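You operate a simulated robot arm through the tools that you are given. There is no shell and no other tool. Be economical: measure what you need, move in short steps, check, and stop when the job is done.

Carry out the task below with a simulated robot arm. There is one attempt and no reset: what you move stays moved.

TASK
Fill the green pot with soil to about its line and firm it down.
Fine: use the scoop and the tamper, and put both back. Set down upright: wooden tamper.

Only the result counts: the job must be done as asked and must still hold three seconds after the hand-in. Knocking over, shifting, dropping, spilling or breaking anything else fails it.

THE ROBOT
A 7-joint arm with a two-finger parallel gripper, fixed in place. Base frame: the origin is at the foot of the arm, x ahead of it, y to its left, z up; the work surface is at about z = 0.78. Readings come in m, rad, newtons and seconds.
With the tool pointing down near the work surface it reaches from about 0.22 to 0.68 m from the base axis. Its first joint turns from -1.152 to 1.152 rad. Payload 2.4 kg.
The TCP is the grasp point between the finger pads, 0.03 m short of the fingertips. In the tool frame z runs along the fingers and y along their closing line. The gripper opens to 0.094 m. The fingers are 0.028 m wide and 0.01 m thick; the gripper's body (0.05 by 0.096 m) begins 0.055 m behind the TCP.
Orientation is that of the tool frame in the base frame, as [roll, pitch, yaw] about the fixed x, y, z axes, in that order (R = Rz(yaw) Ry(pitch) Rx(roll)). With the fingers straight down and closing along the base's y, the tool's x points along the base's -x, its y along +y and its z along -z.

THE INTERFACE
- The arm moves only by the tool nudge_tool. Its argument "increments" is a list of rows, each an object (a shift or turn left out is 0, a gripper value left out holds the last) with "turn": the turn, a rotation vector about the tool's x, y, z in units of 6 degrees (1.0 is 6 degrees), a list of three; "offset": the shift along the tool's x, y, z in units of 30 mm (1.0 is 30 mm), a list of three; "jaw": the closure, from 0 (fully open) to 1 (shut). In form: [{"turn": [ax, ay, az], "offset": [x, y, z], "jaw": jaw}, ...]. A call has 1 to 8 rows; each row shifts and turns the commanded pose from where the row before left it, along the tool's axes as they then stand. A call with a number of a shift or a turn outside -1 to 1 is refused whole. A row lasts 0.2 s, in which the tool goes at most 0.05 m and 0.15 rad; a call with a longer step from one row to the next is refused whole, and so is a gripper value outside its range. A pose out of reach is approached as far as the arm can. The call stops where the force on the tool passes 40 N (or 10 N more than at its start, if that is more) or the arm is blocked; 0.2 s more then pass. The fingers move at their own pace (about 0.153 m/s each) and stop on an object; they squeeze with about 34 N. The grip force told is the motor's: it shows also when the fingers shut on nothing. Time passes only in rows, and 0.2 s behind the last, so rows that do not move let the fingers close. It gives the time, the measured TCP pose, the force on the tool (base axes), the opening and the grip force at its end, in the units of the frame above (readings bear some noise), with the torque about the TCP (base axes, N m) and any sound that the robot's microphone picked up.
- Cameras (640 x 400 px; columns grow to the right, rows downward): "scene" is fixed at [0.0453, 0.4817, 1.4439]; the picture's right is [-0.67, -0.74, 0.00], its down [-0.42, 0.38, -0.83] and it looks along [0.61, -0.56, -0.56] (base axes); focal length 319 px, centre (320, 200). "wrist" rides on the gripper at [0.076, 0.014, -0.102] in the tool frame; the picture's right is [-0.18, 0.98, 0.00], its down [-0.75, -0.14, -0.64] and it looks along [-0.63, -0.12, 0.77] (tool axes); focal length 243 px, centre (320, 200). There is no depth. A picture from a camera that has moved, and an enlarged one, comes with that camera's place and axes in the base frame and with its lens.
- snapshot(camera): a new picture of that camera. It takes no simulated time.
- enlarge(camera, box): a new picture of the part [left, top, right, bottom] of that camera's present view, enlarged. It takes no simulated time.
- hand_in(): hands the job in; it is judged then, once.

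Go step by step. Nothing tells you positions but the pictures and the camera data: compare them with the known pose of the tool, close in by small moves and look again before you grip or let go. The budget is 120 turns and 84 pictures, counting those below and the enlarged ones. Unless the task says otherwise, let go and move clear before handing in, and close with one line.

The tools are called after "Emit:" by a JSON object that holds its "fn" and its "kwargs". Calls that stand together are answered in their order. nudge_tool: Moves the arm, as the interface text tells. Its arguments: {"type":"object","properties":{"increments":{"type":"array","items":{"type":"object","properties":{"turn":{"type":"array","items":{"type":"number"}},"offset":{"type":"array","items":{"type":"number"}},"jaw":{"type":"number"}}}}},"required":["increments"]} The other tools are called the same way: snapshot (camera) takes a picture; enlarge (camera, box) takes an enlarged picture of a part of a camera's view; hand_in () hands the job in.

At the start:

```text
clock: 0.0
eef_pos: [0.3958, -0.0852, 1.1797]
ee_rot: [3.141, 0.0, 3.141]
contact_force: [0.4, -0.4, 0.4]
moment: [-0.02, 0.06, 0.02]
finger_gap: 0.094
finger_force: 0.1
```

scene: 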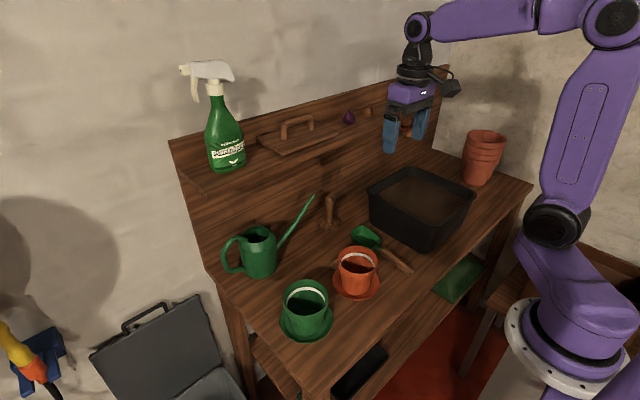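
wrist: 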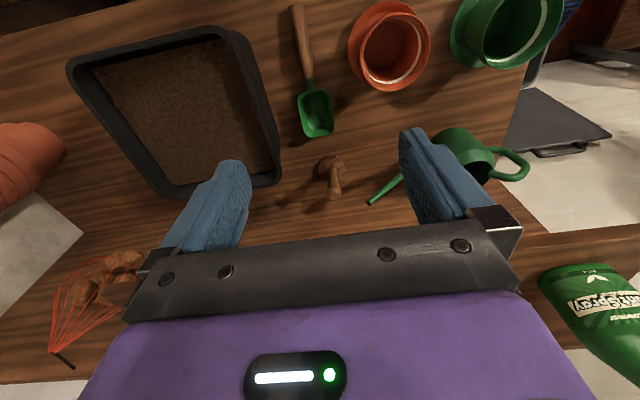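

I see the green pot near (0.41, 0.19), the soil tray near (0.42, -0.28), the scoop lying along x near y -0.13 and the tamper standing near (0.62, -0.10). I'll look closer before I move.

Emit:
{"fn": "enlarge", "kwargs": {"camera": "scene", "box": [260, 170, 500, 350]}}

Emit:
{"fn": "enlarge", "kwargs": {"camera": "wrist", "box": [60, 0, 580, 240]}}

```text
2.22 times, centred on (380, 260) of scene
camera zoom: at [0.0453, 0.4817, 1.4439], right [-0.67, -0.74, 0.0], down [-0.42, 0.38, -0.83], along [0.61, -0.56, -0.56], focal length 710 px, centre (187, 67)
```

zoom: 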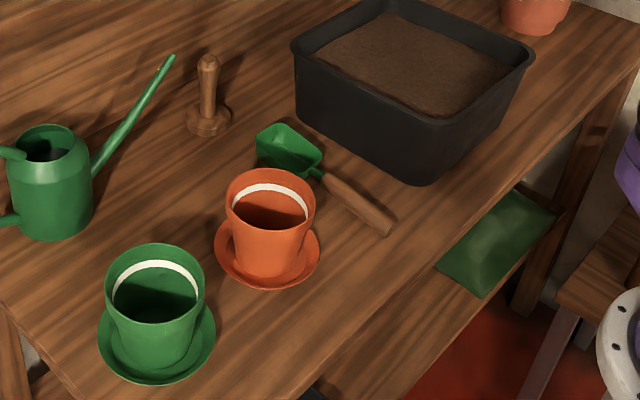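

```text
1.23 times, centred on (320, 120) of wrist
camera zoom: at [0.3189, -0.0706, 1.2825], right [0.18, 0.98, 0.0], down [0.75, -0.14, 0.64], along [0.63, -0.12, -0.77], focal length 299 px, centre (320, 298)
```

zoom: 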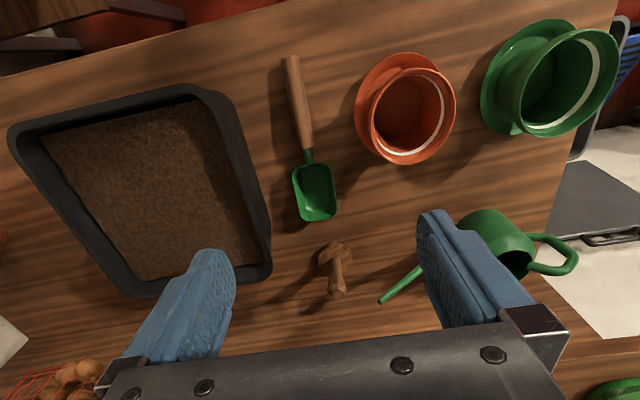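

The handle of the scoop runs from x≈0.32 to 0.43 at y≈-0.11, with the blade ahead of it. I'll go down above the handle and then tilt the fingers forward, so that I can pitch the blade down later.

Emit:
{"fn": "nudge_tool", "kwargs": {"increments": [{"offset": [0.1, -0.1, 1]}, {"offset": [0.1, -0.1, 1]}, {"offset": [0.1, -0.1, 1]}, {"offset": [0.1, -0.1, 1]}, {"offset": [0.1, -0.1, 1]}, {"offset": [0.1, -0.1, 1]}, {"offset": [0.1, -0.1, 1]}, {"offset": [0.1, -0.1, 1]}]}}

Emit:
{"fn": "nudge_tool", "kwargs": {"increments": [{"turn": [0, -1, 0]}, {"turn": [0, -1, 0]}, {"turn": [0, -1, 0]}, {"turn": [0, -1, 0]}, {"turn": [0, -1, 0]}, {"turn": [0, -1, 0]}]}}

Emit:
{"fn": "snapshot", "kwargs": {"camera": "wrist"}}

Emit:
{"fn": "snapshot", "kwargs": {"camera": "scene"}}

```text
clock: 1.8
eef_pos: [0.3722, -0.1087, 0.9383]
ee_rot: [3.141, 0.0, -3.141]
contact_force: [-0.3, -0.2, 0.8]
moment: [0.02, -0.02, 0.0]
finger_gap: 0.0939
finger_force: 0.1
```

```text
clock: 3.2
eef_pos: [0.3873, -0.1067, 0.9397]
ee_rot: [-3.141, 0.63, -3.141]
contact_force: [0.5, 0.1, -0.3]
moment: [0.02, 0.02, -0.03]
finger_gap: 0.0943
finger_force: 0.0
out of reach, approached as far as the arm can: row 6
```

```text
79 pictures are left
camera wrist: at [0.2639, -0.0937, 0.9763], right [0.15, 0.98, 0.11], down [0.23, -0.14, 0.96], along [0.96, -0.12, -0.25], focal length 243 px, centre (320, 200)
```

wrist: 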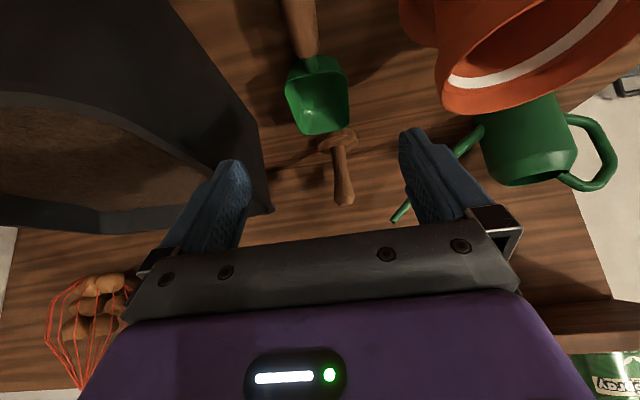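

```text
78 pictures are left
```

scene: 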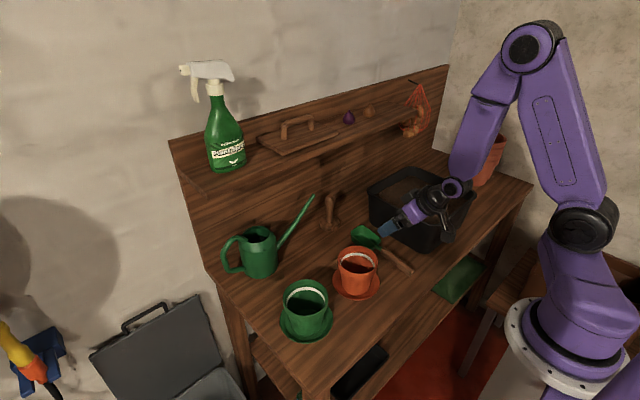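

The full 36° tilt is just out of reach here, so I'll back it off by one unit and check the pose.

Emit:
{"fn": "nudge_tool", "kwargs": {"increments": [{"turn": [0, 1, 0]}, {}]}}

```text
clock: 3.8
eef_pos: [0.3877, -0.1086, 0.9389]
ee_rot: [-3.141, 0.524, -3.141]
contact_force: [0.5, 0.3, 0.0]
moment: [0.0, -0.01, 0.01]
finger_gap: 0.0942
finger_force: 0.0
```

The tilt is 30° now and the reach is fine. I'll part-close the jaw to keep clear of the orange saucer, go straight down over the handle and look.

Emit:
{"fn": "nudge_tool", "kwargs": {"increments": [{"jaw": 0.38}, {"offset": [0.5, 0, 0.866]}, {"offset": [0.5, 0, 0.866]}, {"offset": [0.5, -0.05, 0.866]}, {"offset": [0.2, 0, 0.346]}]}}

Emit:
{"fn": "snapshot", "kwargs": {"camera": "wrist"}}

Emit:
{"fn": "enlarge", "kwargs": {"camera": "scene", "box": [320, 180, 480, 300]}}

```text
clock: 5.0
eef_pos: [0.3867, -0.1083, 0.8382]
ee_rot: [-3.141, 0.524, -3.141]
contact_force: [-0.3, -0.1, -0.5]
moment: [-0.02, -0.02, 0.02]
finger_gap: 0.0584
finger_force: 0.1
```

```text
77 pictures are left
camera wrist: at [0.2692, -0.0947, 0.8869], right [0.16, 0.98, 0.09], down [0.33, -0.14, 0.93], along [0.93, -0.12, -0.35], focal length 243 px, centre (320, 200)
```

wrist: 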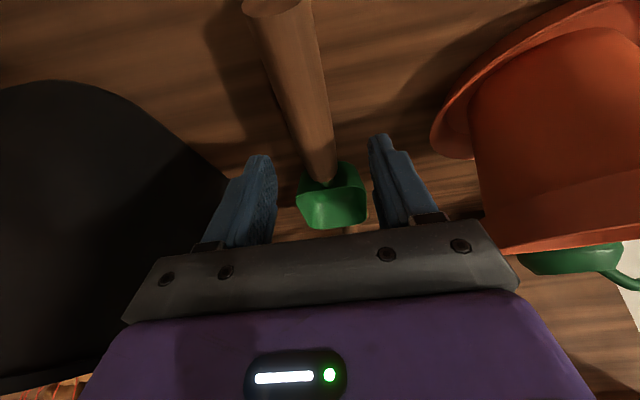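

```text
3.33 times, centred on (400, 240) of scene
camera zoom: at [0.0453, 0.4817, 1.4439], right [-0.67, -0.74, 0.0], down [-0.42, 0.38, -0.83], along [0.61, -0.56, -0.56], focal length 1064 px, centre (53, 67)
```

zoom: 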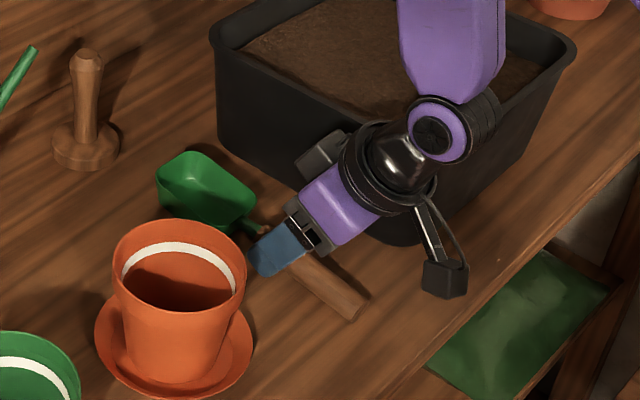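

The handle sits centred between the fingers. I'll go down the last 18 mm and close.

Emit:
{"fn": "nudge_tool", "kwargs": {"increments": [{"offset": [0.3, 0, 0.52]}, {}, {"jaw": 1}, {"jaw": 1}, {"jaw": 1}]}}

Emit:
{"fn": "snapshot", "kwargs": {"camera": "wrist"}}

```text
clock: 6.2
eef_pos: [0.3883, -0.1087, 0.8196]
ee_rot: [3.141, 0.523, 3.141]
contact_force: [0.0, 0.7, 0.4]
moment: [0.02, 0.0, 0.02]
finger_gap: 0.0225
finger_force: 34.5
```

```text
75 pictures are left
camera wrist: at [0.2691, -0.0946, 0.8694], right [0.16, 0.98, 0.09], down [0.33, -0.14, 0.93], along [0.93, -0.12, -0.35], focal length 243 px, centre (320, 200)
```

wrist: 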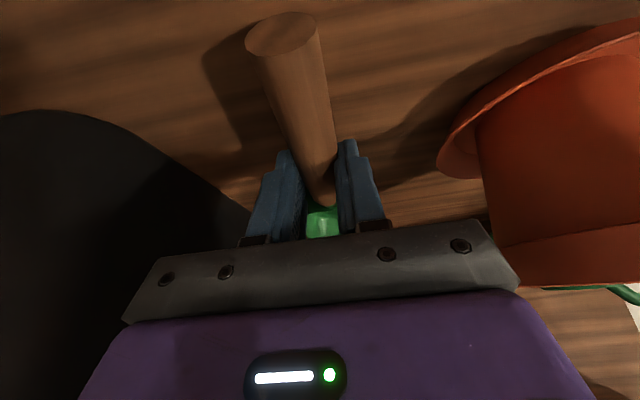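

The scoop is gripped at 22.5 mm; the put-back pose is TCP (0.388, -0.109, 0.820). Next I lift it straight up and check the hold.

Emit:
{"fn": "nudge_tool", "kwargs": {"increments": [{"offset": [-0.25, 0, -0.433]}, {"offset": [-0.5, 0, -0.866]}, {"offset": [-0.5, 0, -0.866]}, {"offset": [-0.5, 0, -0.866]}, {"offset": [-0.5, 0, -0.866]}, {"offset": [-0.5, 0, -0.866]}, {}]}}

Emit:
{"fn": "snapshot", "kwargs": {"camera": "scene"}}

Emit:
{"fn": "snapshot", "kwargs": {"camera": "wrist"}}

```text
clock: 7.8
eef_pos: [0.3866, -0.1093, 0.9839]
ee_rot: [-3.141, 0.523, 3.141]
contact_force: [0.1, -0.6, 0.2]
moment: [0.04, 0.03, 0.0]
finger_gap: 0.0
finger_force: 32.6
```

```text
74 pictures are left
```

scene: 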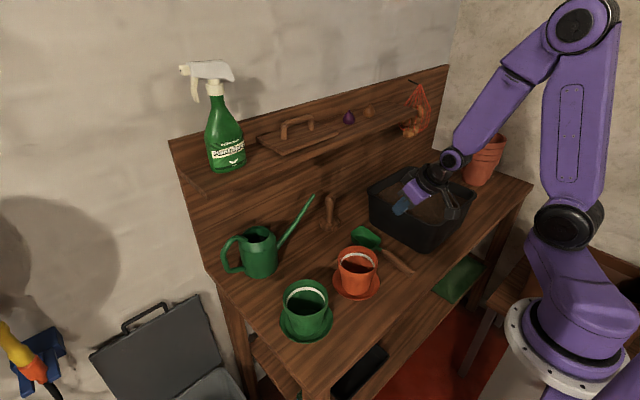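

```text
73 pictures are left
camera wrist: at [0.2686, -0.0951, 1.0345], right [0.16, 0.98, 0.09], down [0.33, -0.14, 0.93], along [0.93, -0.12, -0.35], focal length 243 px, centre (320, 200)
```

wrist: 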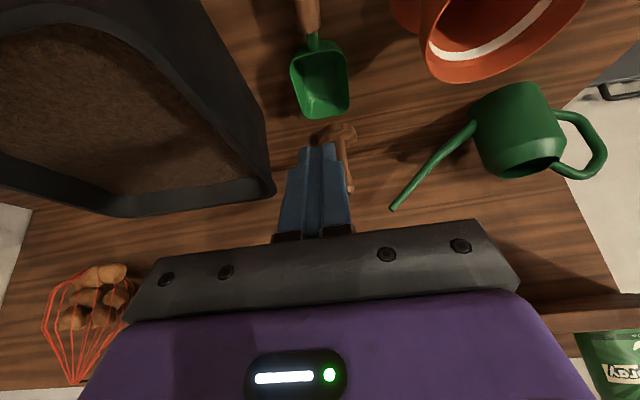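

The grip slipped off: with this tilt only a corner of the fingertips went below the handle's middle. Before I regrip, I'll test how far the hand can tilt forward, as that decides the grasp angle.

Emit:
{"fn": "nudge_tool", "kwargs": {"increments": [{"turn": [0, 1, 0], "jaw": 0.38}, {"turn": [0, 1, 0]}, {"turn": [0, 1, 0]}, {"turn": [0, 1, 0]}, {"turn": [0, 1, 0]}, {"turn": [0, 1, 0]}, {"turn": [0, 1, 0]}, {"turn": [0, 1, 0]}]}}

Emit:
{"fn": "nudge_tool", "kwargs": {"increments": [{"turn": [0, 1, 0]}, {"turn": [0, 1, 0]}, {"turn": [0, 1, 0]}, {"turn": [0, 1, 0]}, {"turn": [0, 1, 0]}, {"turn": [0, 1, 0]}]}}

```text
clock: 9.6
eef_pos: [0.3872, -0.1099, 0.9843]
ee_rot: [-3.141, -0.314, -3.141]
contact_force: [0.5, 0.3, 0.9]
moment: [-0.01, 0.03, -0.02]
finger_gap: 0.0585
finger_force: 0.1
```

```text
clock: 11.0
eef_pos: [0.3868, -0.1089, 0.984]
ee_rot: [-3.141, -0.944, 3.141]
contact_force: [-0.7, 0.5, 0.4]
moment: [-0.01, 0.04, 0.02]
finger_gap: 0.0585
finger_force: 0.0
```

A forward tilt of 54° is fine, so a near-vertical grasp will do. I'll go back to about 6° back-tilt and grip nearer the handle's middle, lower down.

Emit:
{"fn": "nudge_tool", "kwargs": {"increments": [{"turn": [0, -1, 0]}, {"turn": [0, -1, 0]}, {"turn": [0, -1, 0]}, {"turn": [0, -1, 0]}, {"turn": [0, -1, 0]}]}}

Emit:
{"fn": "nudge_tool", "kwargs": {"increments": [{"turn": [0, -1, 0]}, {"turn": [0, -1, 0]}, {"turn": [0, -1, 0]}, {"turn": [0, -1, 0]}, {"turn": [0, -1, 0]}, {"offset": [0.45, 0, 0]}]}}

Emit:
{"fn": "nudge_tool", "kwargs": {"increments": [{"offset": [0.1, -0.03, 0.995]}, {"offset": [0.1, -0.03, 0.995]}, {"offset": [0.1, -0.03, 0.995]}, {"offset": [0.1, 0, 0.995]}, {"offset": [0.05, 0, 0.5]}, {}]}}

Emit:
{"fn": "snapshot", "kwargs": {"camera": "wrist"}}

Emit:
{"fn": "enlarge", "kwargs": {"camera": "scene", "box": [320, 180, 480, 300]}}

```text
clock: 12.2
eef_pos: [0.3868, -0.1087, 0.984]
ee_rot: [-3.142, -0.416, -3.141]
contact_force: [-0.2, 0.0, -0.2]
moment: [0.03, -0.03, -0.01]
finger_gap: 0.0583
finger_force: 0.1
```

```text
clock: 13.6
eef_pos: [0.3743, -0.1089, 0.9829]
ee_rot: [3.141, 0.106, 3.141]
contact_force: [0.3, -0.3, 0.1]
moment: [0.0, 0.01, 0.01]
finger_gap: 0.0585
finger_force: 0.1
```

```text
clock: 15.0
eef_pos: [0.3743, -0.1118, 0.8458]
ee_rot: [3.141, 0.105, -3.14]
contact_force: [0.1, 0.3, 0.9]
moment: [0.0, -0.02, 0.0]
finger_gap: 0.0581
finger_force: 0.0
```

```text
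72 pictures are left
camera wrist: at [0.2861, -0.0975, 0.9402], right [0.18, 0.98, 0.02], down [0.68, -0.14, 0.72], along [0.71, -0.12, -0.7], focal length 243 px, centre (320, 200)
```

wrist: 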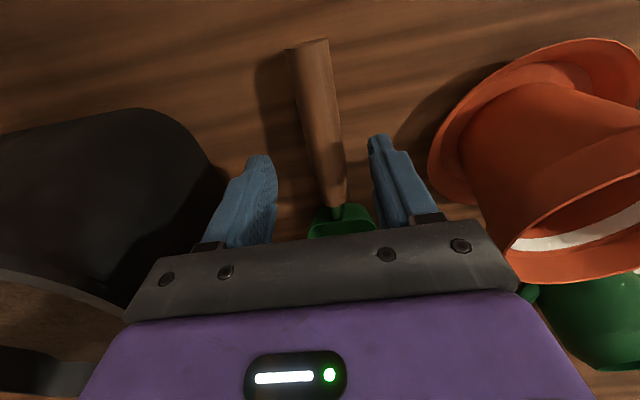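

```text
3.33 times, centred on (400, 240) of scene
camera zoom: at [0.0453, 0.4817, 1.4439], right [-0.67, -0.74, 0.0], down [-0.42, 0.38, -0.83], along [0.61, -0.56, -0.56], focal length 1064 px, centre (53, 67)
```

zoom: 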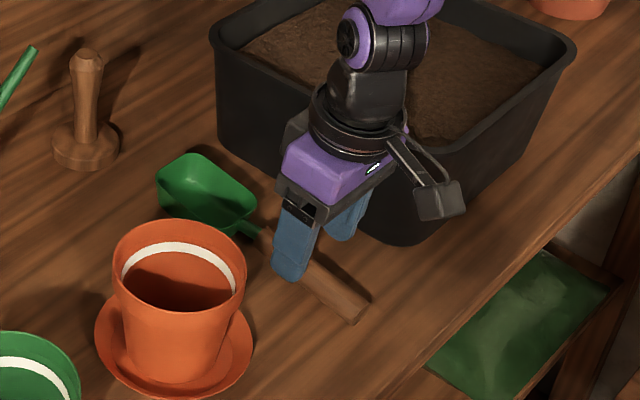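

The handle is still well between the fingers. I'll lower to just above the table and close.

Emit:
{"fn": "nudge_tool", "kwargs": {"increments": [{"offset": [0.06, 0.08, 0.6]}, {"offset": [0.046, 0.05, 0.455]}, {}, {"jaw": 1}, {"jaw": 1}, {"jaw": 1}]}}

Emit:
{"fn": "nudge_tool", "kwargs": {"increments": [{"offset": [-0.03, 0, -0.3]}, {"offset": [-0.06, 0, -0.6]}, {}]}}

Emit:
{"fn": "snapshot", "kwargs": {"camera": "wrist"}}

```text
clock: 16.4
eef_pos: [0.3739, -0.107, 0.8145]
ee_rot: [-3.141, 0.105, 3.141]
contact_force: [-0.1, -0.1, 0.6]
moment: [-0.01, 0.08, 0.01]
finger_gap: 0.0225
finger_force: 34.1
```

```text
clock: 17.2
eef_pos: [0.3746, -0.1076, 0.8427]
ee_rot: [3.141, 0.104, 3.142]
contact_force: [0.2, -0.6, -2.2]
moment: [-0.01, 0.05, 0.0]
finger_gap: 0.0226
finger_force: 33.6
```

```text
70 pictures are left
camera wrist: at [0.2869, -0.0939, 0.9365], right [0.18, 0.98, 0.02], down [0.68, -0.14, 0.72], along [0.71, -0.12, -0.7], focal length 243 px, centre (320, 200)
```

wrist: 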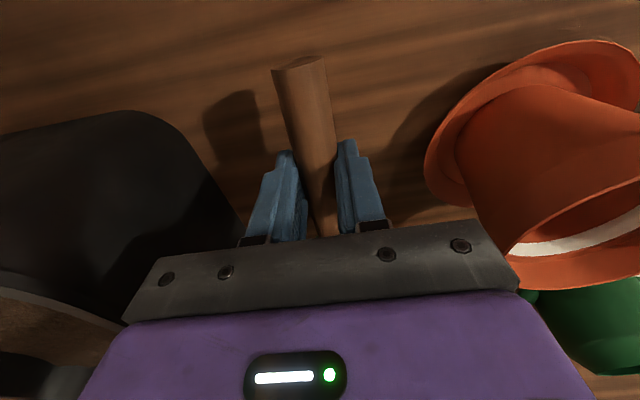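

The scoop is lifted and holds, at about 2 N. I'll raise it further and look.

Emit:
{"fn": "nudge_tool", "kwargs": {"increments": [{"offset": [-0.1, 0, -0.995]}, {"offset": [-0.1, 0, -0.995]}, {"offset": [-0.1, 0, -0.995]}, {"offset": [-0.1, 0, -0.995]}, {"offset": [-0.1, 0, -0.995]}, {"offset": [-0.1, 0, -0.995]}, {}]}}

Emit:
{"fn": "enlarge", "kwargs": {"camera": "scene", "box": [300, 90, 540, 270]}}

Emit:
{"fn": "snapshot", "kwargs": {"camera": "wrist"}}

```text
clock: 18.8
eef_pos: [0.3713, -0.1083, 1.0227]
ee_rot: [3.14, 0.106, 3.141]
contact_force: [-0.1, 0.3, -1.8]
moment: [-0.03, 0.03, 0.02]
finger_gap: 0.0222
finger_force: 34.0
```

```text
2.22 times, centred on (420, 180) of scene
camera zoom: at [0.0453, 0.4817, 1.4439], right [-0.67, -0.74, 0.0], down [-0.42, 0.38, -0.83], along [0.61, -0.56, -0.56], focal length 710 px, centre (98, 244)
```

zoom: 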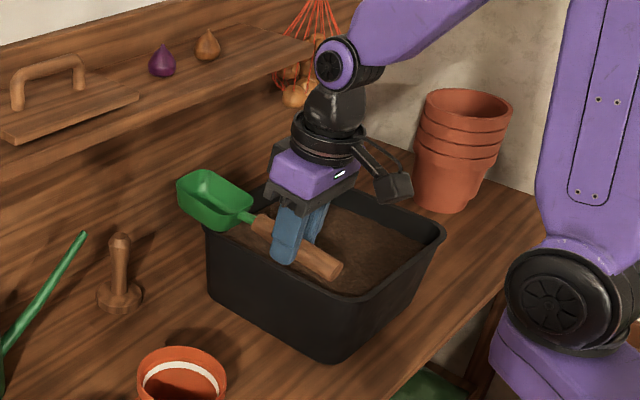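

```text
68 pictures are left
camera wrist: at [0.2857, -0.0939, 1.1169], right [0.18, 0.98, 0.02], down [0.68, -0.14, 0.72], along [0.71, -0.12, -0.7], focal length 243 px, centre (320, 200)
```

wrist: 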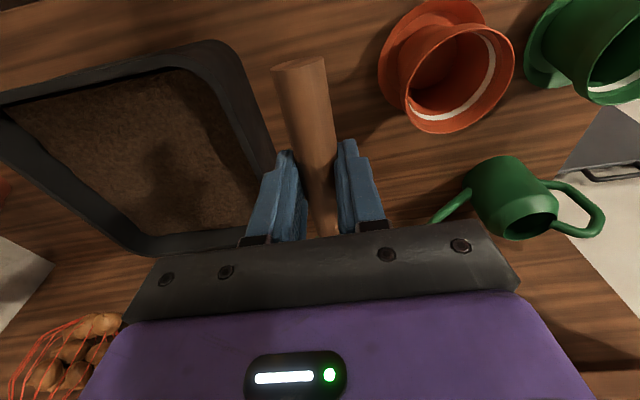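

The scoop is level and held firmly. I'll carry it over the soil tray, to y≈-0.325.

Emit:
{"fn": "nudge_tool", "kwargs": {"increments": [{"offset": [0.2, -0.9, 0]}, {"offset": [0.2, -0.9, 0]}, {"offset": [0.2, -0.9, 0]}, {"offset": [0.2, -0.9, 0]}, {"offset": [0.2, -0.9, 0]}, {"offset": [0.2, -0.9, 0]}, {"offset": [0.2, -0.9, 0]}, {"offset": [0.2, -0.9, 0]}]}}

Emit:
{"fn": "nudge_tool", "kwargs": {"increments": [{"turn": [0, 1, 0]}, {"turn": [0, 1, 0]}, {"turn": [0, 1, 0]}, {"turn": [0, 1, 0]}, {"turn": [0, 1, 0]}, {}]}}

Emit:
{"fn": "enlarge", "kwargs": {"camera": "scene", "box": [340, 100, 540, 250]}}

Emit:
{"fn": "snapshot", "kwargs": {"camera": "wrist"}}

```text
clock: 20.6
eef_pos: [0.3257, -0.3241, 1.0167]
ee_rot: [3.141, 0.103, -3.141]
contact_force: [-1.1, -0.2, -1.7]
moment: [0.0, 0.07, 0.0]
finger_gap: 0.0226
finger_force: 34.3
```

```text
clock: 22.0
eef_pos: [0.3251, -0.3247, 1.0183]
ee_rot: [-3.141, -0.42, 3.14]
contact_force: [1.2, -0.2, -1.3]
moment: [0.01, 0.04, 0.03]
finger_gap: 0.0225
finger_force: 33.7
```

```text
2.67 times, centred on (440, 175) of scene
camera zoom: at [0.0453, 0.4817, 1.4439], right [-0.67, -0.74, 0.0], down [-0.42, 0.38, -0.83], along [0.61, -0.56, -0.56], focal length 852 px, centre (0, 267)
```

zoom: 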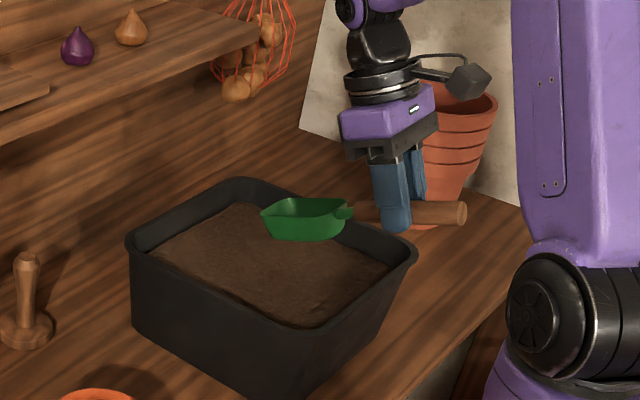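

```text
66 pictures are left
camera wrist: at [0.2967, -0.31, 1.142], right [0.17, 0.98, -0.08], down [0.95, -0.14, 0.28], along [0.26, -0.12, -0.96], focal length 243 px, centre (320, 200)
```

wrist: 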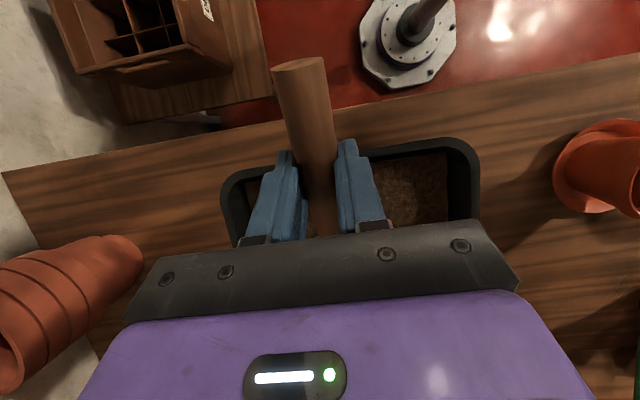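

The blade is pitched 30° down over the soil. I'll lower it in two short steps and watch the force.

Emit:
{"fn": "nudge_tool", "kwargs": {"increments": [{"offset": [-0.2, 0, 0.45]}, {"offset": [-0.2, 0, 0.45]}, {"offset": [-0.2, 0, 0.45]}, {"offset": [-0.2, 0, 0.45]}, {}]}}

Emit:
{"fn": "enlarge", "kwargs": {"camera": "scene", "box": [340, 100, 540, 250]}}

```text
clock: 23.2
eef_pos: [0.3253, -0.3231, 0.958]
ee_rot: [-3.141, -0.419, 3.14]
contact_force: [0.4, 0.6, -1.1]
moment: [0.0, 0.03, 0.0]
finger_gap: 0.0226
finger_force: 34.0
```

```text
2.67 times, centred on (440, 175) of scene
camera zoom: at [0.0453, 0.4817, 1.4439], right [-0.67, -0.74, 0.0], down [-0.42, 0.38, -0.83], along [0.61, -0.56, -0.56], focal length 852 px, centre (0, 267)
```

zoom: 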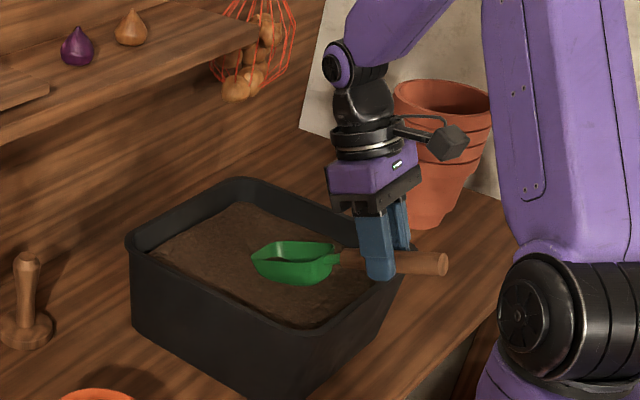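

No contact force shows yet, so I'll keep going along the blade's own direction into the soil.

Emit:
{"fn": "nudge_tool", "kwargs": {"increments": [{"offset": [-0.6, 0, 0.25]}, {"offset": [-0.6, 0, 0.25]}, {"offset": [-0.6, 0, 0.25]}, {}]}}

Emit:
{"fn": "enlarge", "kwargs": {"camera": "scene", "box": [340, 100, 540, 250]}}

```text
clock: 24.2
eef_pos: [0.3672, -0.3249, 0.9178]
ee_rot: [-3.139, -0.416, 3.141]
contact_force: [-0.1, -3.1, 24.5]
moment: [-0.04, 0.13, 0.04]
finger_gap: 0.0225
finger_force: 33.5
```

```text
2.67 times, centred on (440, 175) of scene
camera zoom: at [0.0451, 0.4819, 1.4438], right [-0.67, -0.74, 0.0], down [-0.42, 0.38, -0.83], along [0.61, -0.56, -0.56], focal length 852 px, centre (0, 267)
```

zoom: 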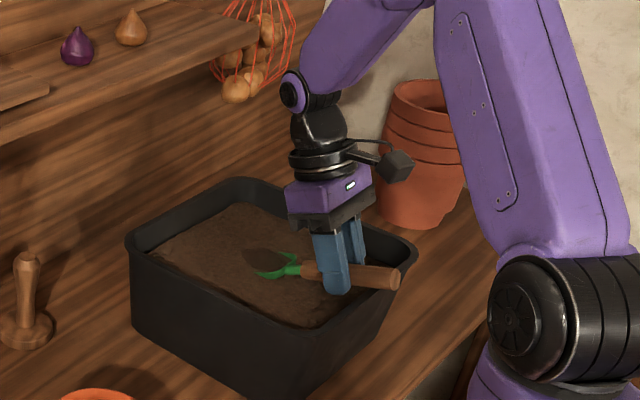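

The blade is buried and loaded, with 24 N of upward push from the bottom of the tray. I'll pitch it level while raising it out.

Emit:
{"fn": "nudge_tool", "kwargs": {"increments": [{"offset": [0.13, 0, -0.3]}, {"turn": [0, -1, 0], "offset": [0.1, 0, -0.2]}, {"turn": [0, -1, 0], "offset": [0.1, 0, -0.2]}, {"turn": [0, -1, 0], "offset": [0.1, 0, -0.2]}, {"turn": [0, -1, 0], "offset": [0.1, 0, -0.2]}, {"turn": [0, -1, 0], "offset": [0.05, 0, -0.2]}, {"turn": [0, -0.5, 0], "offset": [0, 0, -0.3]}, {}]}}

Emit:
{"fn": "enlarge", "kwargs": {"camera": "scene", "box": [340, 100, 540, 250]}}

```text
clock: 26.0
eef_pos: [0.3589, -0.3245, 0.9669]
ee_rot: [3.141, 0.159, 3.141]
contact_force: [-0.8, 0.5, -2.1]
moment: [-0.01, 0.09, -0.03]
finger_gap: 0.0224
finger_force: 33.6
```

```text
2.67 times, centred on (440, 175) of scene
camera zoom: at [0.0454, 0.4817, 1.4439], right [-0.67, -0.74, 0.0], down [-0.42, 0.38, -0.83], along [0.61, -0.56, -0.56], focal length 852 px, centre (0, 267)
```

zoom: 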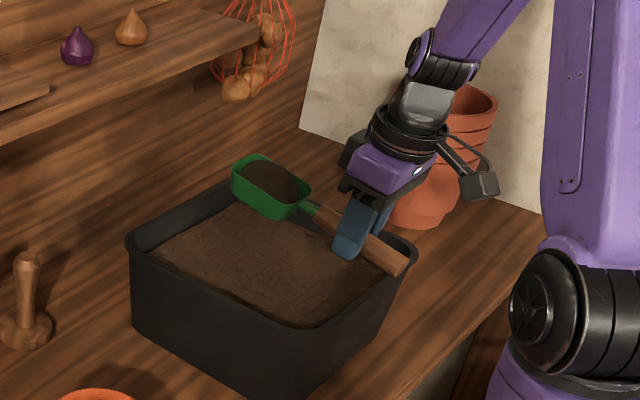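

The blade is full of soil and nothing spilled. I'll raise it and carry it level towards the green pot.

Emit:
{"fn": "nudge_tool", "kwargs": {"increments": [{"offset": [-0.16, 0, -0.98]}, {"offset": [-0.16, 0, -0.98]}, {"offset": [-0.16, 0.3, -0.98]}, {"offset": [-0.08, 0.7, -0.5]}, {"offset": [0, 1, 0]}, {"offset": [0, 1, 0]}, {"offset": [0, 1, 0]}, {"offset": [0, 1, 0]}]}}

Emit:
{"fn": "nudge_tool", "kwargs": {"increments": [{"offset": [0, 1, 0]}, {"offset": [0, 1, 0]}, {"offset": [0, 1, 0]}, {"offset": [0, 1, 0]}, {"offset": [0, 1, 0]}, {"offset": [0, 1, 0]}, {"offset": [0, 1, 0]}, {"offset": [0, 1, 0]}]}}

Emit:
{"fn": "snapshot", "kwargs": {"camera": "scene"}}

Emit:
{"fn": "snapshot", "kwargs": {"camera": "wrist"}}

```text
clock: 27.8
eef_pos: [0.3586, -0.1733, 1.0716]
ee_rot: [-3.141, 0.157, 3.14]
contact_force: [0.0, -0.5, -1.2]
moment: [-0.03, 0.09, 0.01]
finger_gap: 0.0224
finger_force: 33.9
```

```text
clock: 29.6
eef_pos: [0.3586, 0.0672, 1.0704]
ee_rot: [-3.141, 0.157, -3.142]
contact_force: [0.4, 0.3, -1.3]
moment: [0.0, 0.1, -0.02]
finger_gap: 0.0223
finger_force: 33.9
```

```text
62 pictures are left
```

scene: 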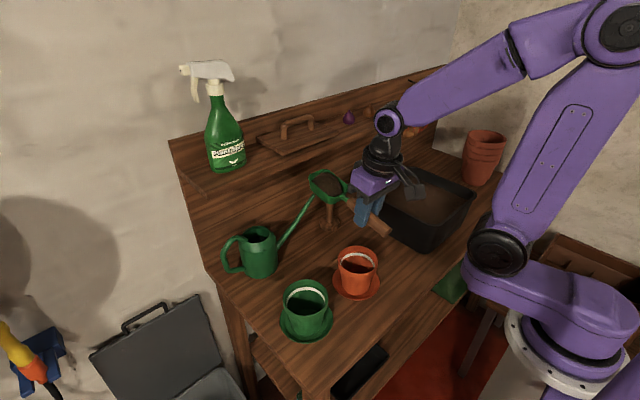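

```text
61 pictures are left
camera wrist: at [0.2667, 0.0807, 1.1602], right [0.18, 0.98, 0.03], down [0.64, -0.14, 0.75], along [0.74, -0.12, -0.66], focal length 243 px, centre (320, 200)
```

wrist: 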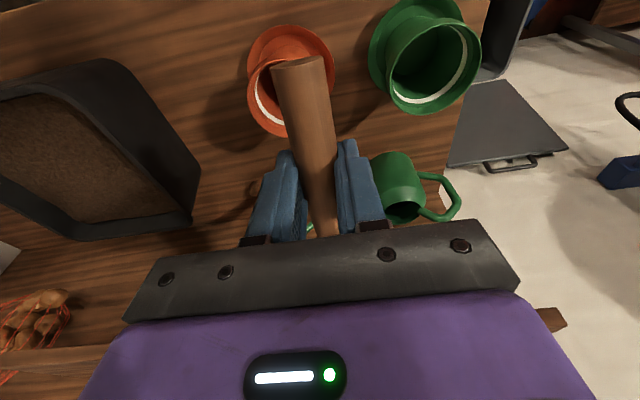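

The green pot's rim is centred near (0.40, 0.193) at z≈0.873. I'll bring the tip over the pot, with the TCP at x≈0.25.

Emit:
{"fn": "nudge_tool", "kwargs": {"increments": [{"offset": [0, 1, 0]}, {"offset": [0.4, 0.8, -0.06]}, {"offset": [0.6, 0.8, -0.1]}, {"offset": [0.8, 0.8, -0.12]}, {"offset": [0.8, 0.8, -0.12]}, {"offset": [0.7, 0, -0.1]}, {}]}}

Emit:
{"fn": "enlarge", "kwargs": {"camera": "scene", "box": [240, 180, 480, 360]}}

Emit:
{"fn": "snapshot", "kwargs": {"camera": "wrist"}}

```text
clock: 31.2
eef_pos: [0.2568, 0.1934, 1.0707]
ee_rot: [-3.141, 0.157, 3.141]
contact_force: [-0.7, 0.4, -2.3]
moment: [0.0, 0.1, -0.01]
finger_gap: 0.0223
finger_force: 33.8
```

```text
2.22 times, centred on (360, 270) of scene
camera zoom: at [0.0453, 0.4817, 1.4439], right [-0.67, -0.74, 0.0], down [-0.42, 0.38, -0.83], along [0.61, -0.56, -0.56], focal length 710 px, centre (231, 44)
```

zoom: 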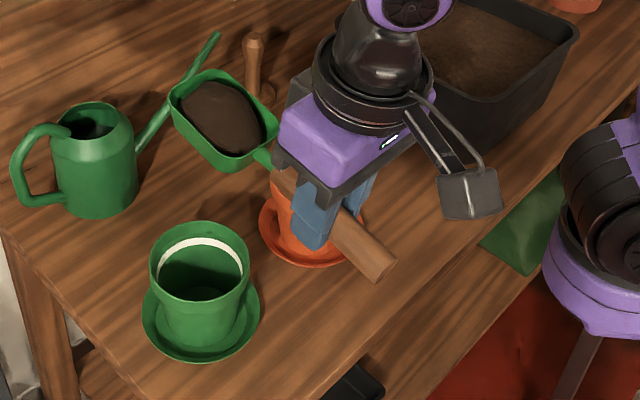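

```text
59 pictures are left
camera wrist: at [0.1654, 0.2066, 1.1594], right [0.18, 0.98, 0.03], down [0.64, -0.14, 0.75], along [0.74, -0.12, -0.66], focal length 243 px, centre (320, 200)
```

wrist: 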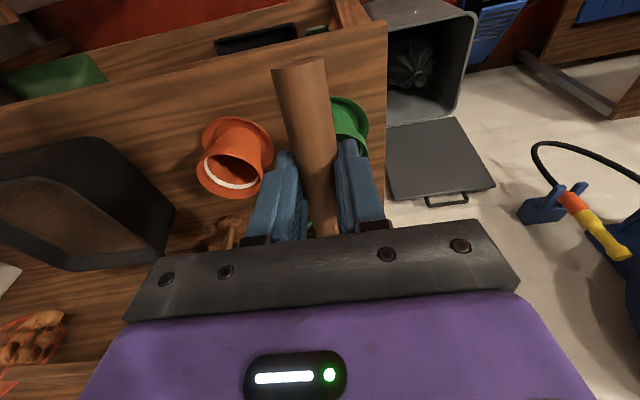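

The blade's lip is over the pot at about (0.42, 0.19). I'll pitch it down step by step while pulling the TCP back, so that the lip stays over the pot's middle.

Emit:
{"fn": "nudge_tool", "kwargs": {"increments": [{"turn": [0, 1, 0], "offset": [0.62, 0, 0.47]}, {"turn": [0, 1, 0], "offset": [0, 0, 0.33]}, {"turn": [0, 1, 0], "offset": [-0.157, 0, 0.22]}, {"turn": [0, 1, 0], "offset": [-0.18, 0, 0.063]}]}}

Emit:
{"fn": "enlarge", "kwargs": {"camera": "scene", "box": [240, 180, 480, 360]}}

```text
clock: 32.2
eef_pos: [0.2516, 0.1917, 1.0332]
ee_rot: [3.139, -0.262, -3.141]
contact_force: [-0.4, -0.6, -1.7]
moment: [0.0, 0.09, 0.0]
finger_gap: 0.0222
finger_force: 33.9
```

```text
2.22 times, centred on (360, 270) of scene
camera zoom: at [0.0453, 0.4817, 1.4439], right [-0.67, -0.74, 0.0], down [-0.42, 0.38, -0.83], along [0.61, -0.56, -0.56], focal length 710 px, centre (231, 44)
```

zoom: 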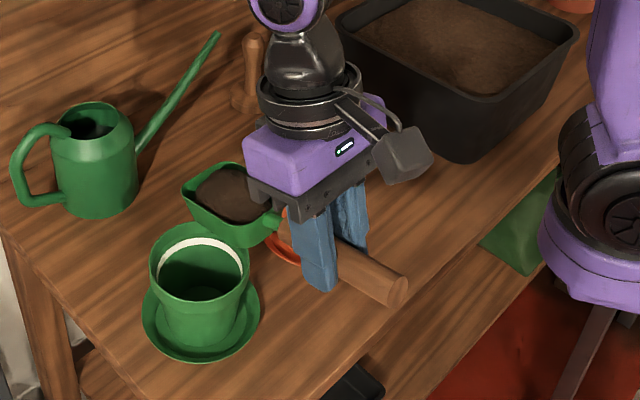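

The lip is tracking at about (0.41, 0.19) over the pot and no soil has slid yet. I'll keep tipping.

Emit:
{"fn": "nudge_tool", "kwargs": {"increments": [{"turn": [0, 1, 0], "offset": [-0.1, 0, -0.03]}, {"turn": [0, 1, 0], "offset": [-0.18, 0, -0.08]}, {}]}}

Emit:
{"fn": "enlarge", "kwargs": {"camera": "scene", "box": [240, 180, 480, 360]}}

```text
clock: 33.0
eef_pos: [0.2605, 0.1918, 1.0335]
ee_rot: [-3.141, -0.472, -3.141]
contact_force: [0.7, -0.2, -0.9]
moment: [-0.01, 0.09, 0.03]
finger_gap: 0.0226
finger_force: 33.8
```

```text
2.22 times, centred on (360, 270) of scene
camera zoom: at [0.0454, 0.4817, 1.4439], right [-0.67, -0.74, 0.0], down [-0.42, 0.38, -0.83], along [0.61, -0.56, -0.56], focal length 710 px, centre (231, 44)
```

zoom: 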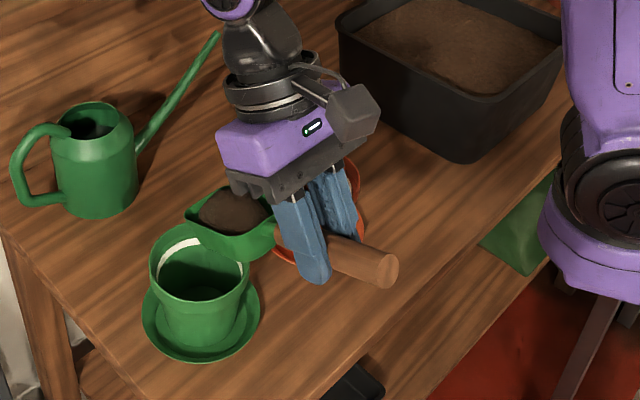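

Emit:
{"fn": "nudge_tool", "kwargs": {"increments": [{"turn": [0, 1, 0], "offset": [-0.23, 0, -0.133]}, {"turn": [0, 1, 0], "offset": [-0.27, 0, -0.2]}, {}]}}

Emit:
{"fn": "enlarge", "kwargs": {"camera": "scene", "box": [240, 180, 480, 360]}}

```text
clock: 33.8
eef_pos: [0.2778, 0.1914, 1.0361]
ee_rot: [-3.14, -0.68, -3.141]
contact_force: [0.0, -0.3, -2.3]
moment: [-0.03, 0.06, -0.02]
finger_gap: 0.0224
finger_force: 34.1
```

```text
2.22 times, centred on (360, 270) of scene
camera zoom: at [0.0454, 0.4817, 1.4439], right [-0.67, -0.74, 0.0], down [-0.42, 0.38, -0.83], along [0.61, -0.56, -0.56], focal length 710 px, centre (231, 44)
```

zoom: 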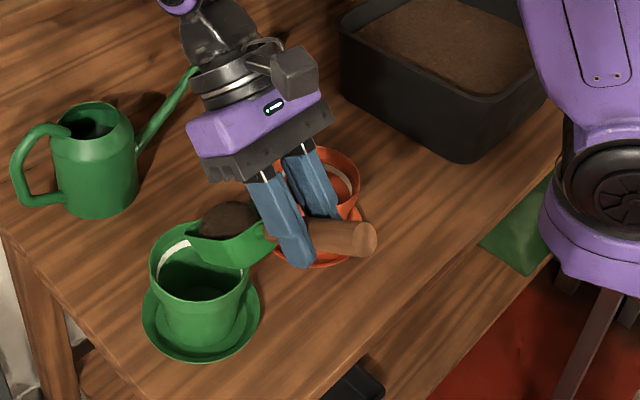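

Emit:
{"fn": "nudge_tool", "kwargs": {"increments": [{"turn": [0, 1, 0], "offset": [-0.3, 0, -0.27]}, {"turn": [0, 1, 0], "offset": [-0.29, 0, -0.32]}, {}, {}]}}

Emit:
{"fn": "enlarge", "kwargs": {"camera": "scene", "box": [240, 180, 480, 360]}}

```text
clock: 34.8
eef_pos: [0.3045, 0.1916, 1.0371]
ee_rot: [-3.141, -0.891, -3.141]
contact_force: [0.3, -0.2, -1.5]
moment: [0.02, 0.03, 0.01]
finger_gap: 0.0225
finger_force: 34.0
```

```text
2.22 times, centred on (360, 270) of scene
camera zoom: at [0.0454, 0.4817, 1.4439], right [-0.67, -0.74, 0.0], down [-0.42, 0.38, -0.83], along [0.61, -0.56, -0.56], focal length 710 px, centre (231, 44)
```

zoom: 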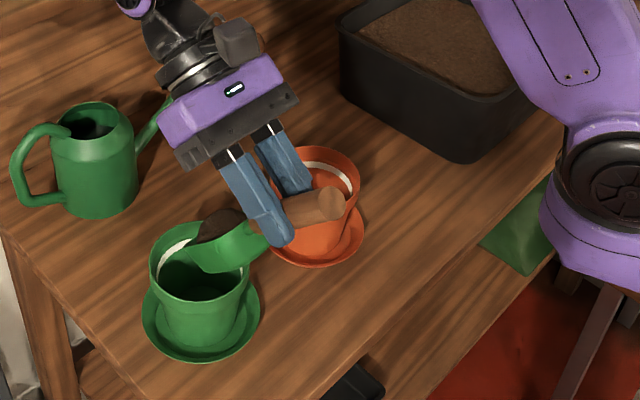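

Emit:
{"fn": "nudge_tool", "kwargs": {"increments": [{"turn": [0, 1, 0], "offset": [-0.19, 0, -0.44]}, {"turn": [0, 1, 0], "offset": [-0.18, 0, -0.51]}, {}, {}]}}

Emit:
{"fn": "enlarge", "kwargs": {"camera": "scene", "box": [240, 180, 480, 360]}}

```text
clock: 35.8
eef_pos: [0.3338, 0.1909, 1.045]
ee_rot: [3.14, -1.1, 3.141]
contact_force: [0.3, 0.8, -1.0]
moment: [-0.01, 0.01, 0.01]
finger_gap: 0.0225
finger_force: 33.4
```

```text
2.22 times, centred on (360, 270) of scene
camera zoom: at [0.0453, 0.4817, 1.4439], right [-0.67, -0.74, 0.0], down [-0.42, 0.38, -0.83], along [0.61, -0.56, -0.56], focal length 710 px, centre (231, 44)
```

zoom: 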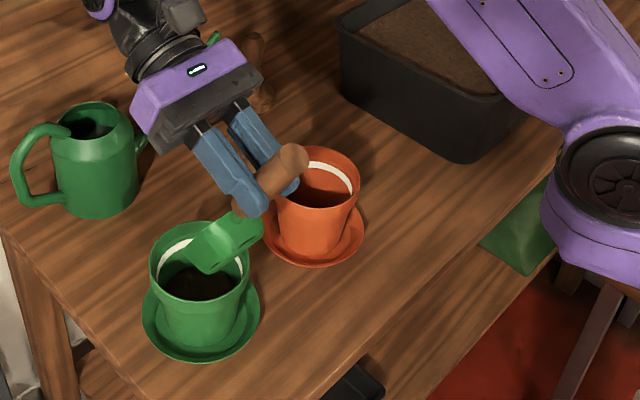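

The load dropped into the pot. I'll check closely for spills and for how high the soil stands.

Emit:
{"fn": "enlarge", "kwargs": {"camera": "scene", "box": [270, 255, 350, 350]}}

```text
4.21 times, centred on (310, 302) of scene
camera zoom: at [0.0453, 0.4817, 1.4439], right [-0.67, -0.74, 0.0], down [-0.42, 0.38, -0.83], along [0.61, -0.56, -0.56], focal length 1345 px, centre (362, -232)
```

zoom: 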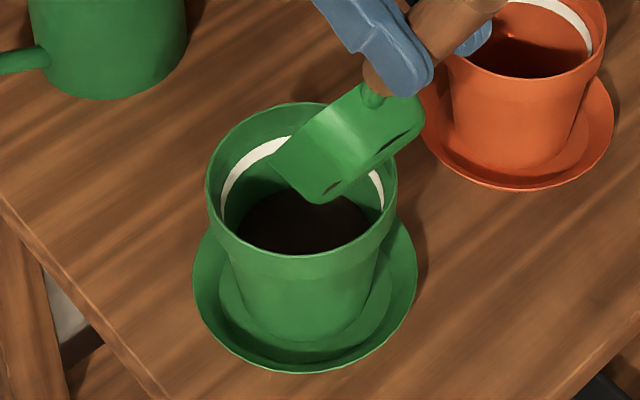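

The pot is roughly a third full with no spill visible. I'll lift clear, swing the blade back up over the pot and look into it.

Emit:
{"fn": "nudge_tool", "kwargs": {"increments": [{"offset": [0.89, 0, -0.454]}, {"offset": [0.89, 0, -0.454]}, {"turn": [0, -1, 0]}, {"turn": [0, -1, 0]}, {"turn": [0, -1, 0]}, {"turn": [0, -1, 0]}, {"turn": [0, -1, 0]}, {"turn": [0, -1, 0]}]}}

Emit:
{"fn": "enlarge", "kwargs": {"camera": "scene", "box": [240, 180, 480, 360]}}

```text
clock: 37.6
eef_pos: [0.3336, 0.192, 1.1057]
ee_rot: [3.141, -0.469, -3.141]
contact_force: [0.4, 0.2, -1.3]
moment: [-0.01, 0.02, 0.0]
finger_gap: 0.022
finger_force: 33.9
```

```text
2.22 times, centred on (360, 270) of scene
camera zoom: at [0.0453, 0.4817, 1.4439], right [-0.67, -0.74, 0.0], down [-0.42, 0.38, -0.83], along [0.61, -0.56, -0.56], focal length 710 px, centre (231, 44)
```

zoom: 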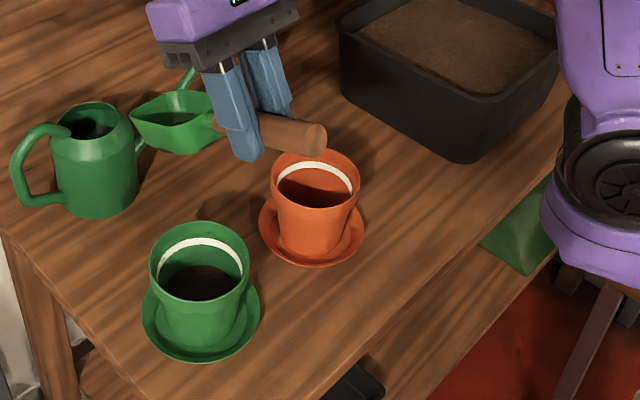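

The scoop is empty and the soil stands at z≈0.82, with the line at about 0.855, so it needs at least one more load. I'll go back to the tray.

Emit:
{"fn": "nudge_tool", "kwargs": {"increments": [{"offset": [0, -1, 0]}, {"offset": [0, -1, 0]}, {"offset": [0, -1, 0]}, {"offset": [0, -1, 0]}, {"offset": [0, -1, 0]}, {"offset": [0, -1, 0]}, {"offset": [0, -1, 0]}, {"offset": [0, -1, 0]}]}}

Emit:
{"fn": "nudge_tool", "kwargs": {"increments": [{"offset": [0, -1, 0]}, {"offset": [0, -1, 0]}, {"offset": [0, -1, 0]}, {"offset": [0, -1, 0]}, {"offset": [0, -1, 0]}, {"offset": [0, -1, 0]}, {"offset": [0, -1, 0]}, {"offset": [0, -1, 0]}]}}

Emit:
{"fn": "nudge_tool", "kwargs": {"increments": [{"turn": [0, -0.5, 0], "offset": [-0.2, -0.6, 0.9]}, {"offset": [-0.3, 0, 0.9]}, {"offset": [-0.3, 0, 0.9]}, {"offset": [-0.3, 0, 0.9]}, {"offset": [-0.3, 0, 0.9]}, {}]}}

Emit:
{"fn": "enlarge", "kwargs": {"camera": "scene", "box": [340, 100, 540, 250]}}

```text
clock: 39.4
eef_pos: [0.3334, -0.0483, 1.1056]
ee_rot: [-3.14, -0.472, -3.141]
contact_force: [-0.7, 0.6, -0.8]
moment: [0.03, 0.02, 0.01]
finger_gap: 0.0229
finger_force: 34.3
```

```text
clock: 41.2
eef_pos: [0.3332, -0.2897, 1.1043]
ee_rot: [3.141, -0.471, -3.14]
contact_force: [-0.3, -0.1, -0.9]
moment: [0.02, 0.04, 0.02]
finger_gap: 0.0225
finger_force: 34.0
```

```text
clock: 42.6
eef_pos: [0.317, -0.3055, 0.9642]
ee_rot: [3.141, -0.419, -3.141]
contact_force: [0.0, 0.7, -1.0]
moment: [0.0, 0.06, 0.0]
finger_gap: 0.0225
finger_force: 34.4
```

```text
2.67 times, centred on (440, 175) of scene
camera zoom: at [0.0453, 0.4817, 1.4439], right [-0.67, -0.74, 0.0], down [-0.42, 0.38, -0.83], along [0.61, -0.56, -0.56], focal length 852 px, centre (0, 267)
```

zoom: 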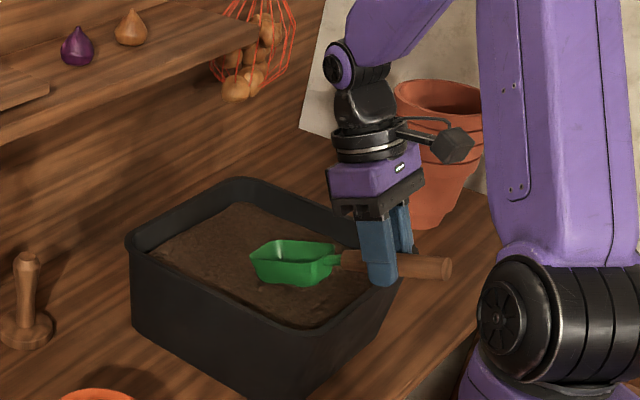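

I'm at the same start pose as before, so I'll repeat the dig, slightly shallower.

Emit:
{"fn": "nudge_tool", "kwargs": {"increments": [{"offset": [-0.67, 0, 0.19]}, {"offset": [-0.67, 0, 0.19]}, {"offset": [-0.67, 0, 0.19]}, {}]}}

Emit:
{"fn": "nudge_tool", "kwargs": {"increments": [{"offset": [0.13, 0, -0.3]}, {"turn": [0, -1, 0], "offset": [0.1, 0, -0.2]}, {"turn": [0, -1, 0], "offset": [0.1, 0, -0.2]}, {"turn": [0, -1, 0], "offset": [0.1, 0, -0.2]}, {"turn": [0, -1, 0], "offset": [0.1, 0, -0.2]}, {"turn": [0, -1, 0], "offset": [0.05, 0, -0.2]}, {"turn": [0, -0.5, 0], "offset": [0, 0, -0.3]}, {}]}}

Emit:
{"fn": "enlarge", "kwargs": {"camera": "scene", "box": [340, 100, 540, 250]}}

```text
clock: 43.6
eef_pos: [0.3653, -0.3052, 0.9245]
ee_rot: [3.141, -0.419, 3.14]
contact_force: [0.3, 0.5, -1.7]
moment: [0.0, 0.1, 0.0]
finger_gap: 0.0225
finger_force: 34.1
```

```text
clock: 45.4
eef_pos: [0.3558, -0.3065, 0.9753]
ee_rot: [3.141, 0.159, 3.141]
contact_force: [-0.5, 0.1, -2.3]
moment: [0.01, 0.11, 0.02]
finger_gap: 0.0225
finger_force: 34.4
```

```text
2.67 times, centred on (440, 175) of scene
camera zoom: at [0.0454, 0.4817, 1.4439], right [-0.67, -0.74, 0.0], down [-0.42, 0.38, -0.83], along [0.61, -0.56, -0.56], focal length 852 px, centre (0, 267)
```

zoom: 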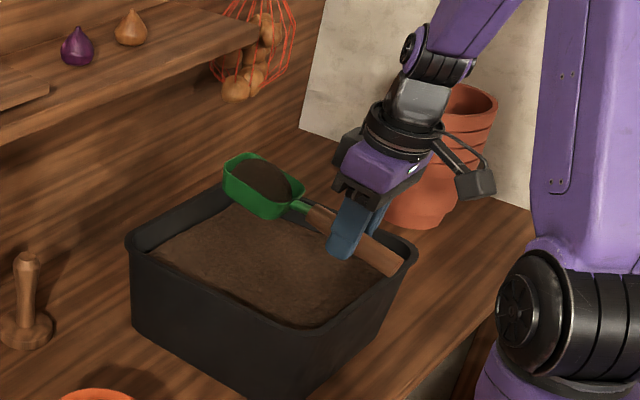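

The scoop is full again. I'll carry it level to the same pour start at (0.257, 0.193, 1.07).

Emit:
{"fn": "nudge_tool", "kwargs": {"increments": [{"offset": [-0.16, 0, -0.98]}, {"offset": [-0.16, 0, -0.98]}, {"offset": [-0.16, 0.3, -0.98]}, {"offset": [-0.04, 0.7, -0.25]}, {"offset": [0, 1, 0]}, {"offset": [0, 1, 0]}, {"offset": [0, 1, 0]}, {"offset": [0, 1, 0]}]}}

Emit:
{"fn": "nudge_tool", "kwargs": {"increments": [{"offset": [0, 1, 0]}, {"offset": [0, 1, 0]}, {"offset": [0, 1, 0]}, {"offset": [0, 1, 0]}, {"offset": [0, 1, 0]}, {"offset": [0, 1, 0]}, {"offset": [0, 1, 0]}, {"offset": [0, 1, 0]}]}}

Emit:
{"fn": "nudge_tool", "kwargs": {"increments": [{"offset": [0, 0.85, 0]}, {"offset": [0.4, 0.7, -0.06]}, {"offset": [0.6, 0.7, -0.1]}, {"offset": [0.8, 0.7, -0.12]}, {"offset": [0.8, 0.7, -0.12]}, {"offset": [0.67, 0, -0.1]}, {}]}}

```text
clock: 47.2
eef_pos: [0.3555, -0.1557, 1.0728]
ee_rot: [-3.141, 0.157, -3.141]
contact_force: [0.6, 0.0, -1.7]
moment: [0.02, 0.07, -0.04]
finger_gap: 0.0227
finger_force: 34.4
```

```text
clock: 49.0
eef_pos: [0.3564, 0.0857, 1.0716]
ee_rot: [3.141, 0.159, 3.141]
contact_force: [-0.3, 0.8, -1.8]
moment: [-0.03, 0.09, 0.02]
finger_gap: 0.0223
finger_force: 33.7
```

```text
clock: 50.6
eef_pos: [0.2581, 0.1944, 1.0714]
ee_rot: [3.141, 0.158, -3.141]
contact_force: [-0.5, -0.2, -1.7]
moment: [0.01, 0.1, -0.03]
finger_gap: 0.0226
finger_force: 34.0
```

Emit:
{"fn": "nudge_tool", "kwargs": {"increments": [{"turn": [0, 1, 0], "offset": [0.62, 0, 0.47]}, {"turn": [0, 1, 0], "offset": [0, 0, 0.33]}, {"turn": [0, 1, 0], "offset": [-0.157, 0, 0.22]}, {"turn": [0, 1, 0], "offset": [-0.18, 0, 0.063]}, {"turn": [0, 1, 0], "offset": [-0.1, 0, -0.03]}, {"turn": [0, 1, 0], "offset": [-0.18, 0, -0.08]}, {"turn": [0, 1, 0], "offset": [-0.23, 0, -0.133]}, {"turn": [0, 1, 0], "offset": [-0.27, 0, -0.2]}]}}

Emit:
{"fn": "nudge_tool", "kwargs": {"increments": [{"turn": [0, 1, 0], "offset": [-0.3, 0, -0.27]}, {"turn": [0, 1, 0], "offset": [-0.29, 0, -0.32]}, {"turn": [0, 1, 0], "offset": [-0.19, 0, -0.44]}, {"turn": [0, 1, 0], "offset": [-0.18, 0, -0.51]}, {}, {}]}}

Emit:
{"fn": "enlarge", "kwargs": {"camera": "scene", "box": [240, 180, 480, 360]}}

```text
clock: 52.4
eef_pos: [0.2796, 0.1933, 1.0356]
ee_rot: [3.141, -0.684, -3.141]
contact_force: [-0.6, -0.2, -1.5]
moment: [-0.01, 0.04, -0.03]
finger_gap: 0.0228
finger_force: 33.6
```

```text
clock: 53.8
eef_pos: [0.3333, 0.1946, 1.0462]
ee_rot: [3.14, -1.098, -3.141]
contact_force: [0.5, -0.3, -1.6]
moment: [-0.02, -0.02, -0.02]
finger_gap: 0.0227
finger_force: 34.3
```

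```text
2.22 times, centred on (360, 270) of scene
camera zoom: at [0.0453, 0.4817, 1.4439], right [-0.67, -0.74, 0.0], down [-0.42, 0.38, -0.83], along [0.61, -0.56, -0.56], focal length 710 px, centre (231, 44)
```

zoom: 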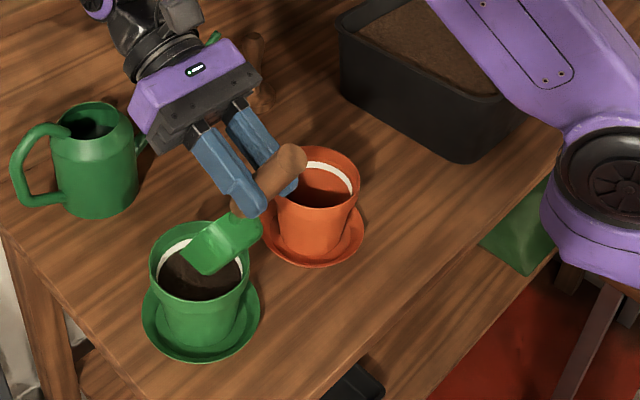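

The second load went in and the soil now looks close to the line. I'll lift clear and look at it.

Emit:
{"fn": "nudge_tool", "kwargs": {"increments": [{"offset": [0.89, 0, -0.454]}, {"offset": [0.89, 0, -0.454]}, {"turn": [0, -1, 0]}, {"turn": [0, -1, 0]}, {"turn": [0, -1, 0]}, {"turn": [0, -1, 0]}, {"turn": [0, -1, 0]}, {"turn": [0, -1, 0]}]}}

Emit:
{"fn": "enlarge", "kwargs": {"camera": "scene", "box": [260, 260, 360, 350]}}

Emit:
{"fn": "enlarge", "kwargs": {"camera": "scene", "box": [240, 180, 480, 360]}}

```text
clock: 55.6
eef_pos: [0.3339, 0.193, 1.1057]
ee_rot: [-3.141, -0.47, -3.142]
contact_force: [0.6, -0.1, -1.7]
moment: [0.01, 0.07, 0.03]
finger_gap: 0.0224
finger_force: 34.3
```

```text
4.44 times, centred on (310, 305) of scene
camera zoom: at [0.0453, 0.4817, 1.4439], right [-0.67, -0.74, 0.0], down [-0.42, 0.38, -0.83], along [0.61, -0.56, -0.56], focal length 1419 px, centre (364, -267)
```

zoom: 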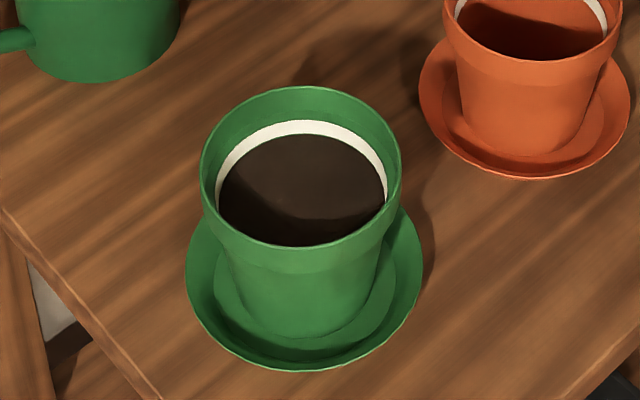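

```text
2.22 times, centred on (360, 270) of scene
camera zoom: at [0.0453, 0.4817, 1.4439], right [-0.67, -0.74, 0.0], down [-0.42, 0.38, -0.83], along [0.61, -0.56, -0.56], focal length 710 px, centre (231, 44)
```

zoom: 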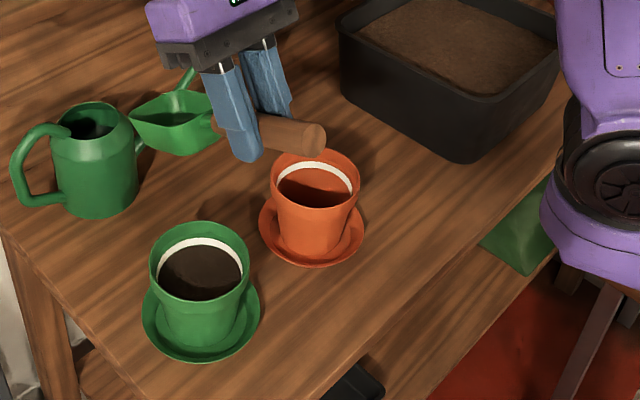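

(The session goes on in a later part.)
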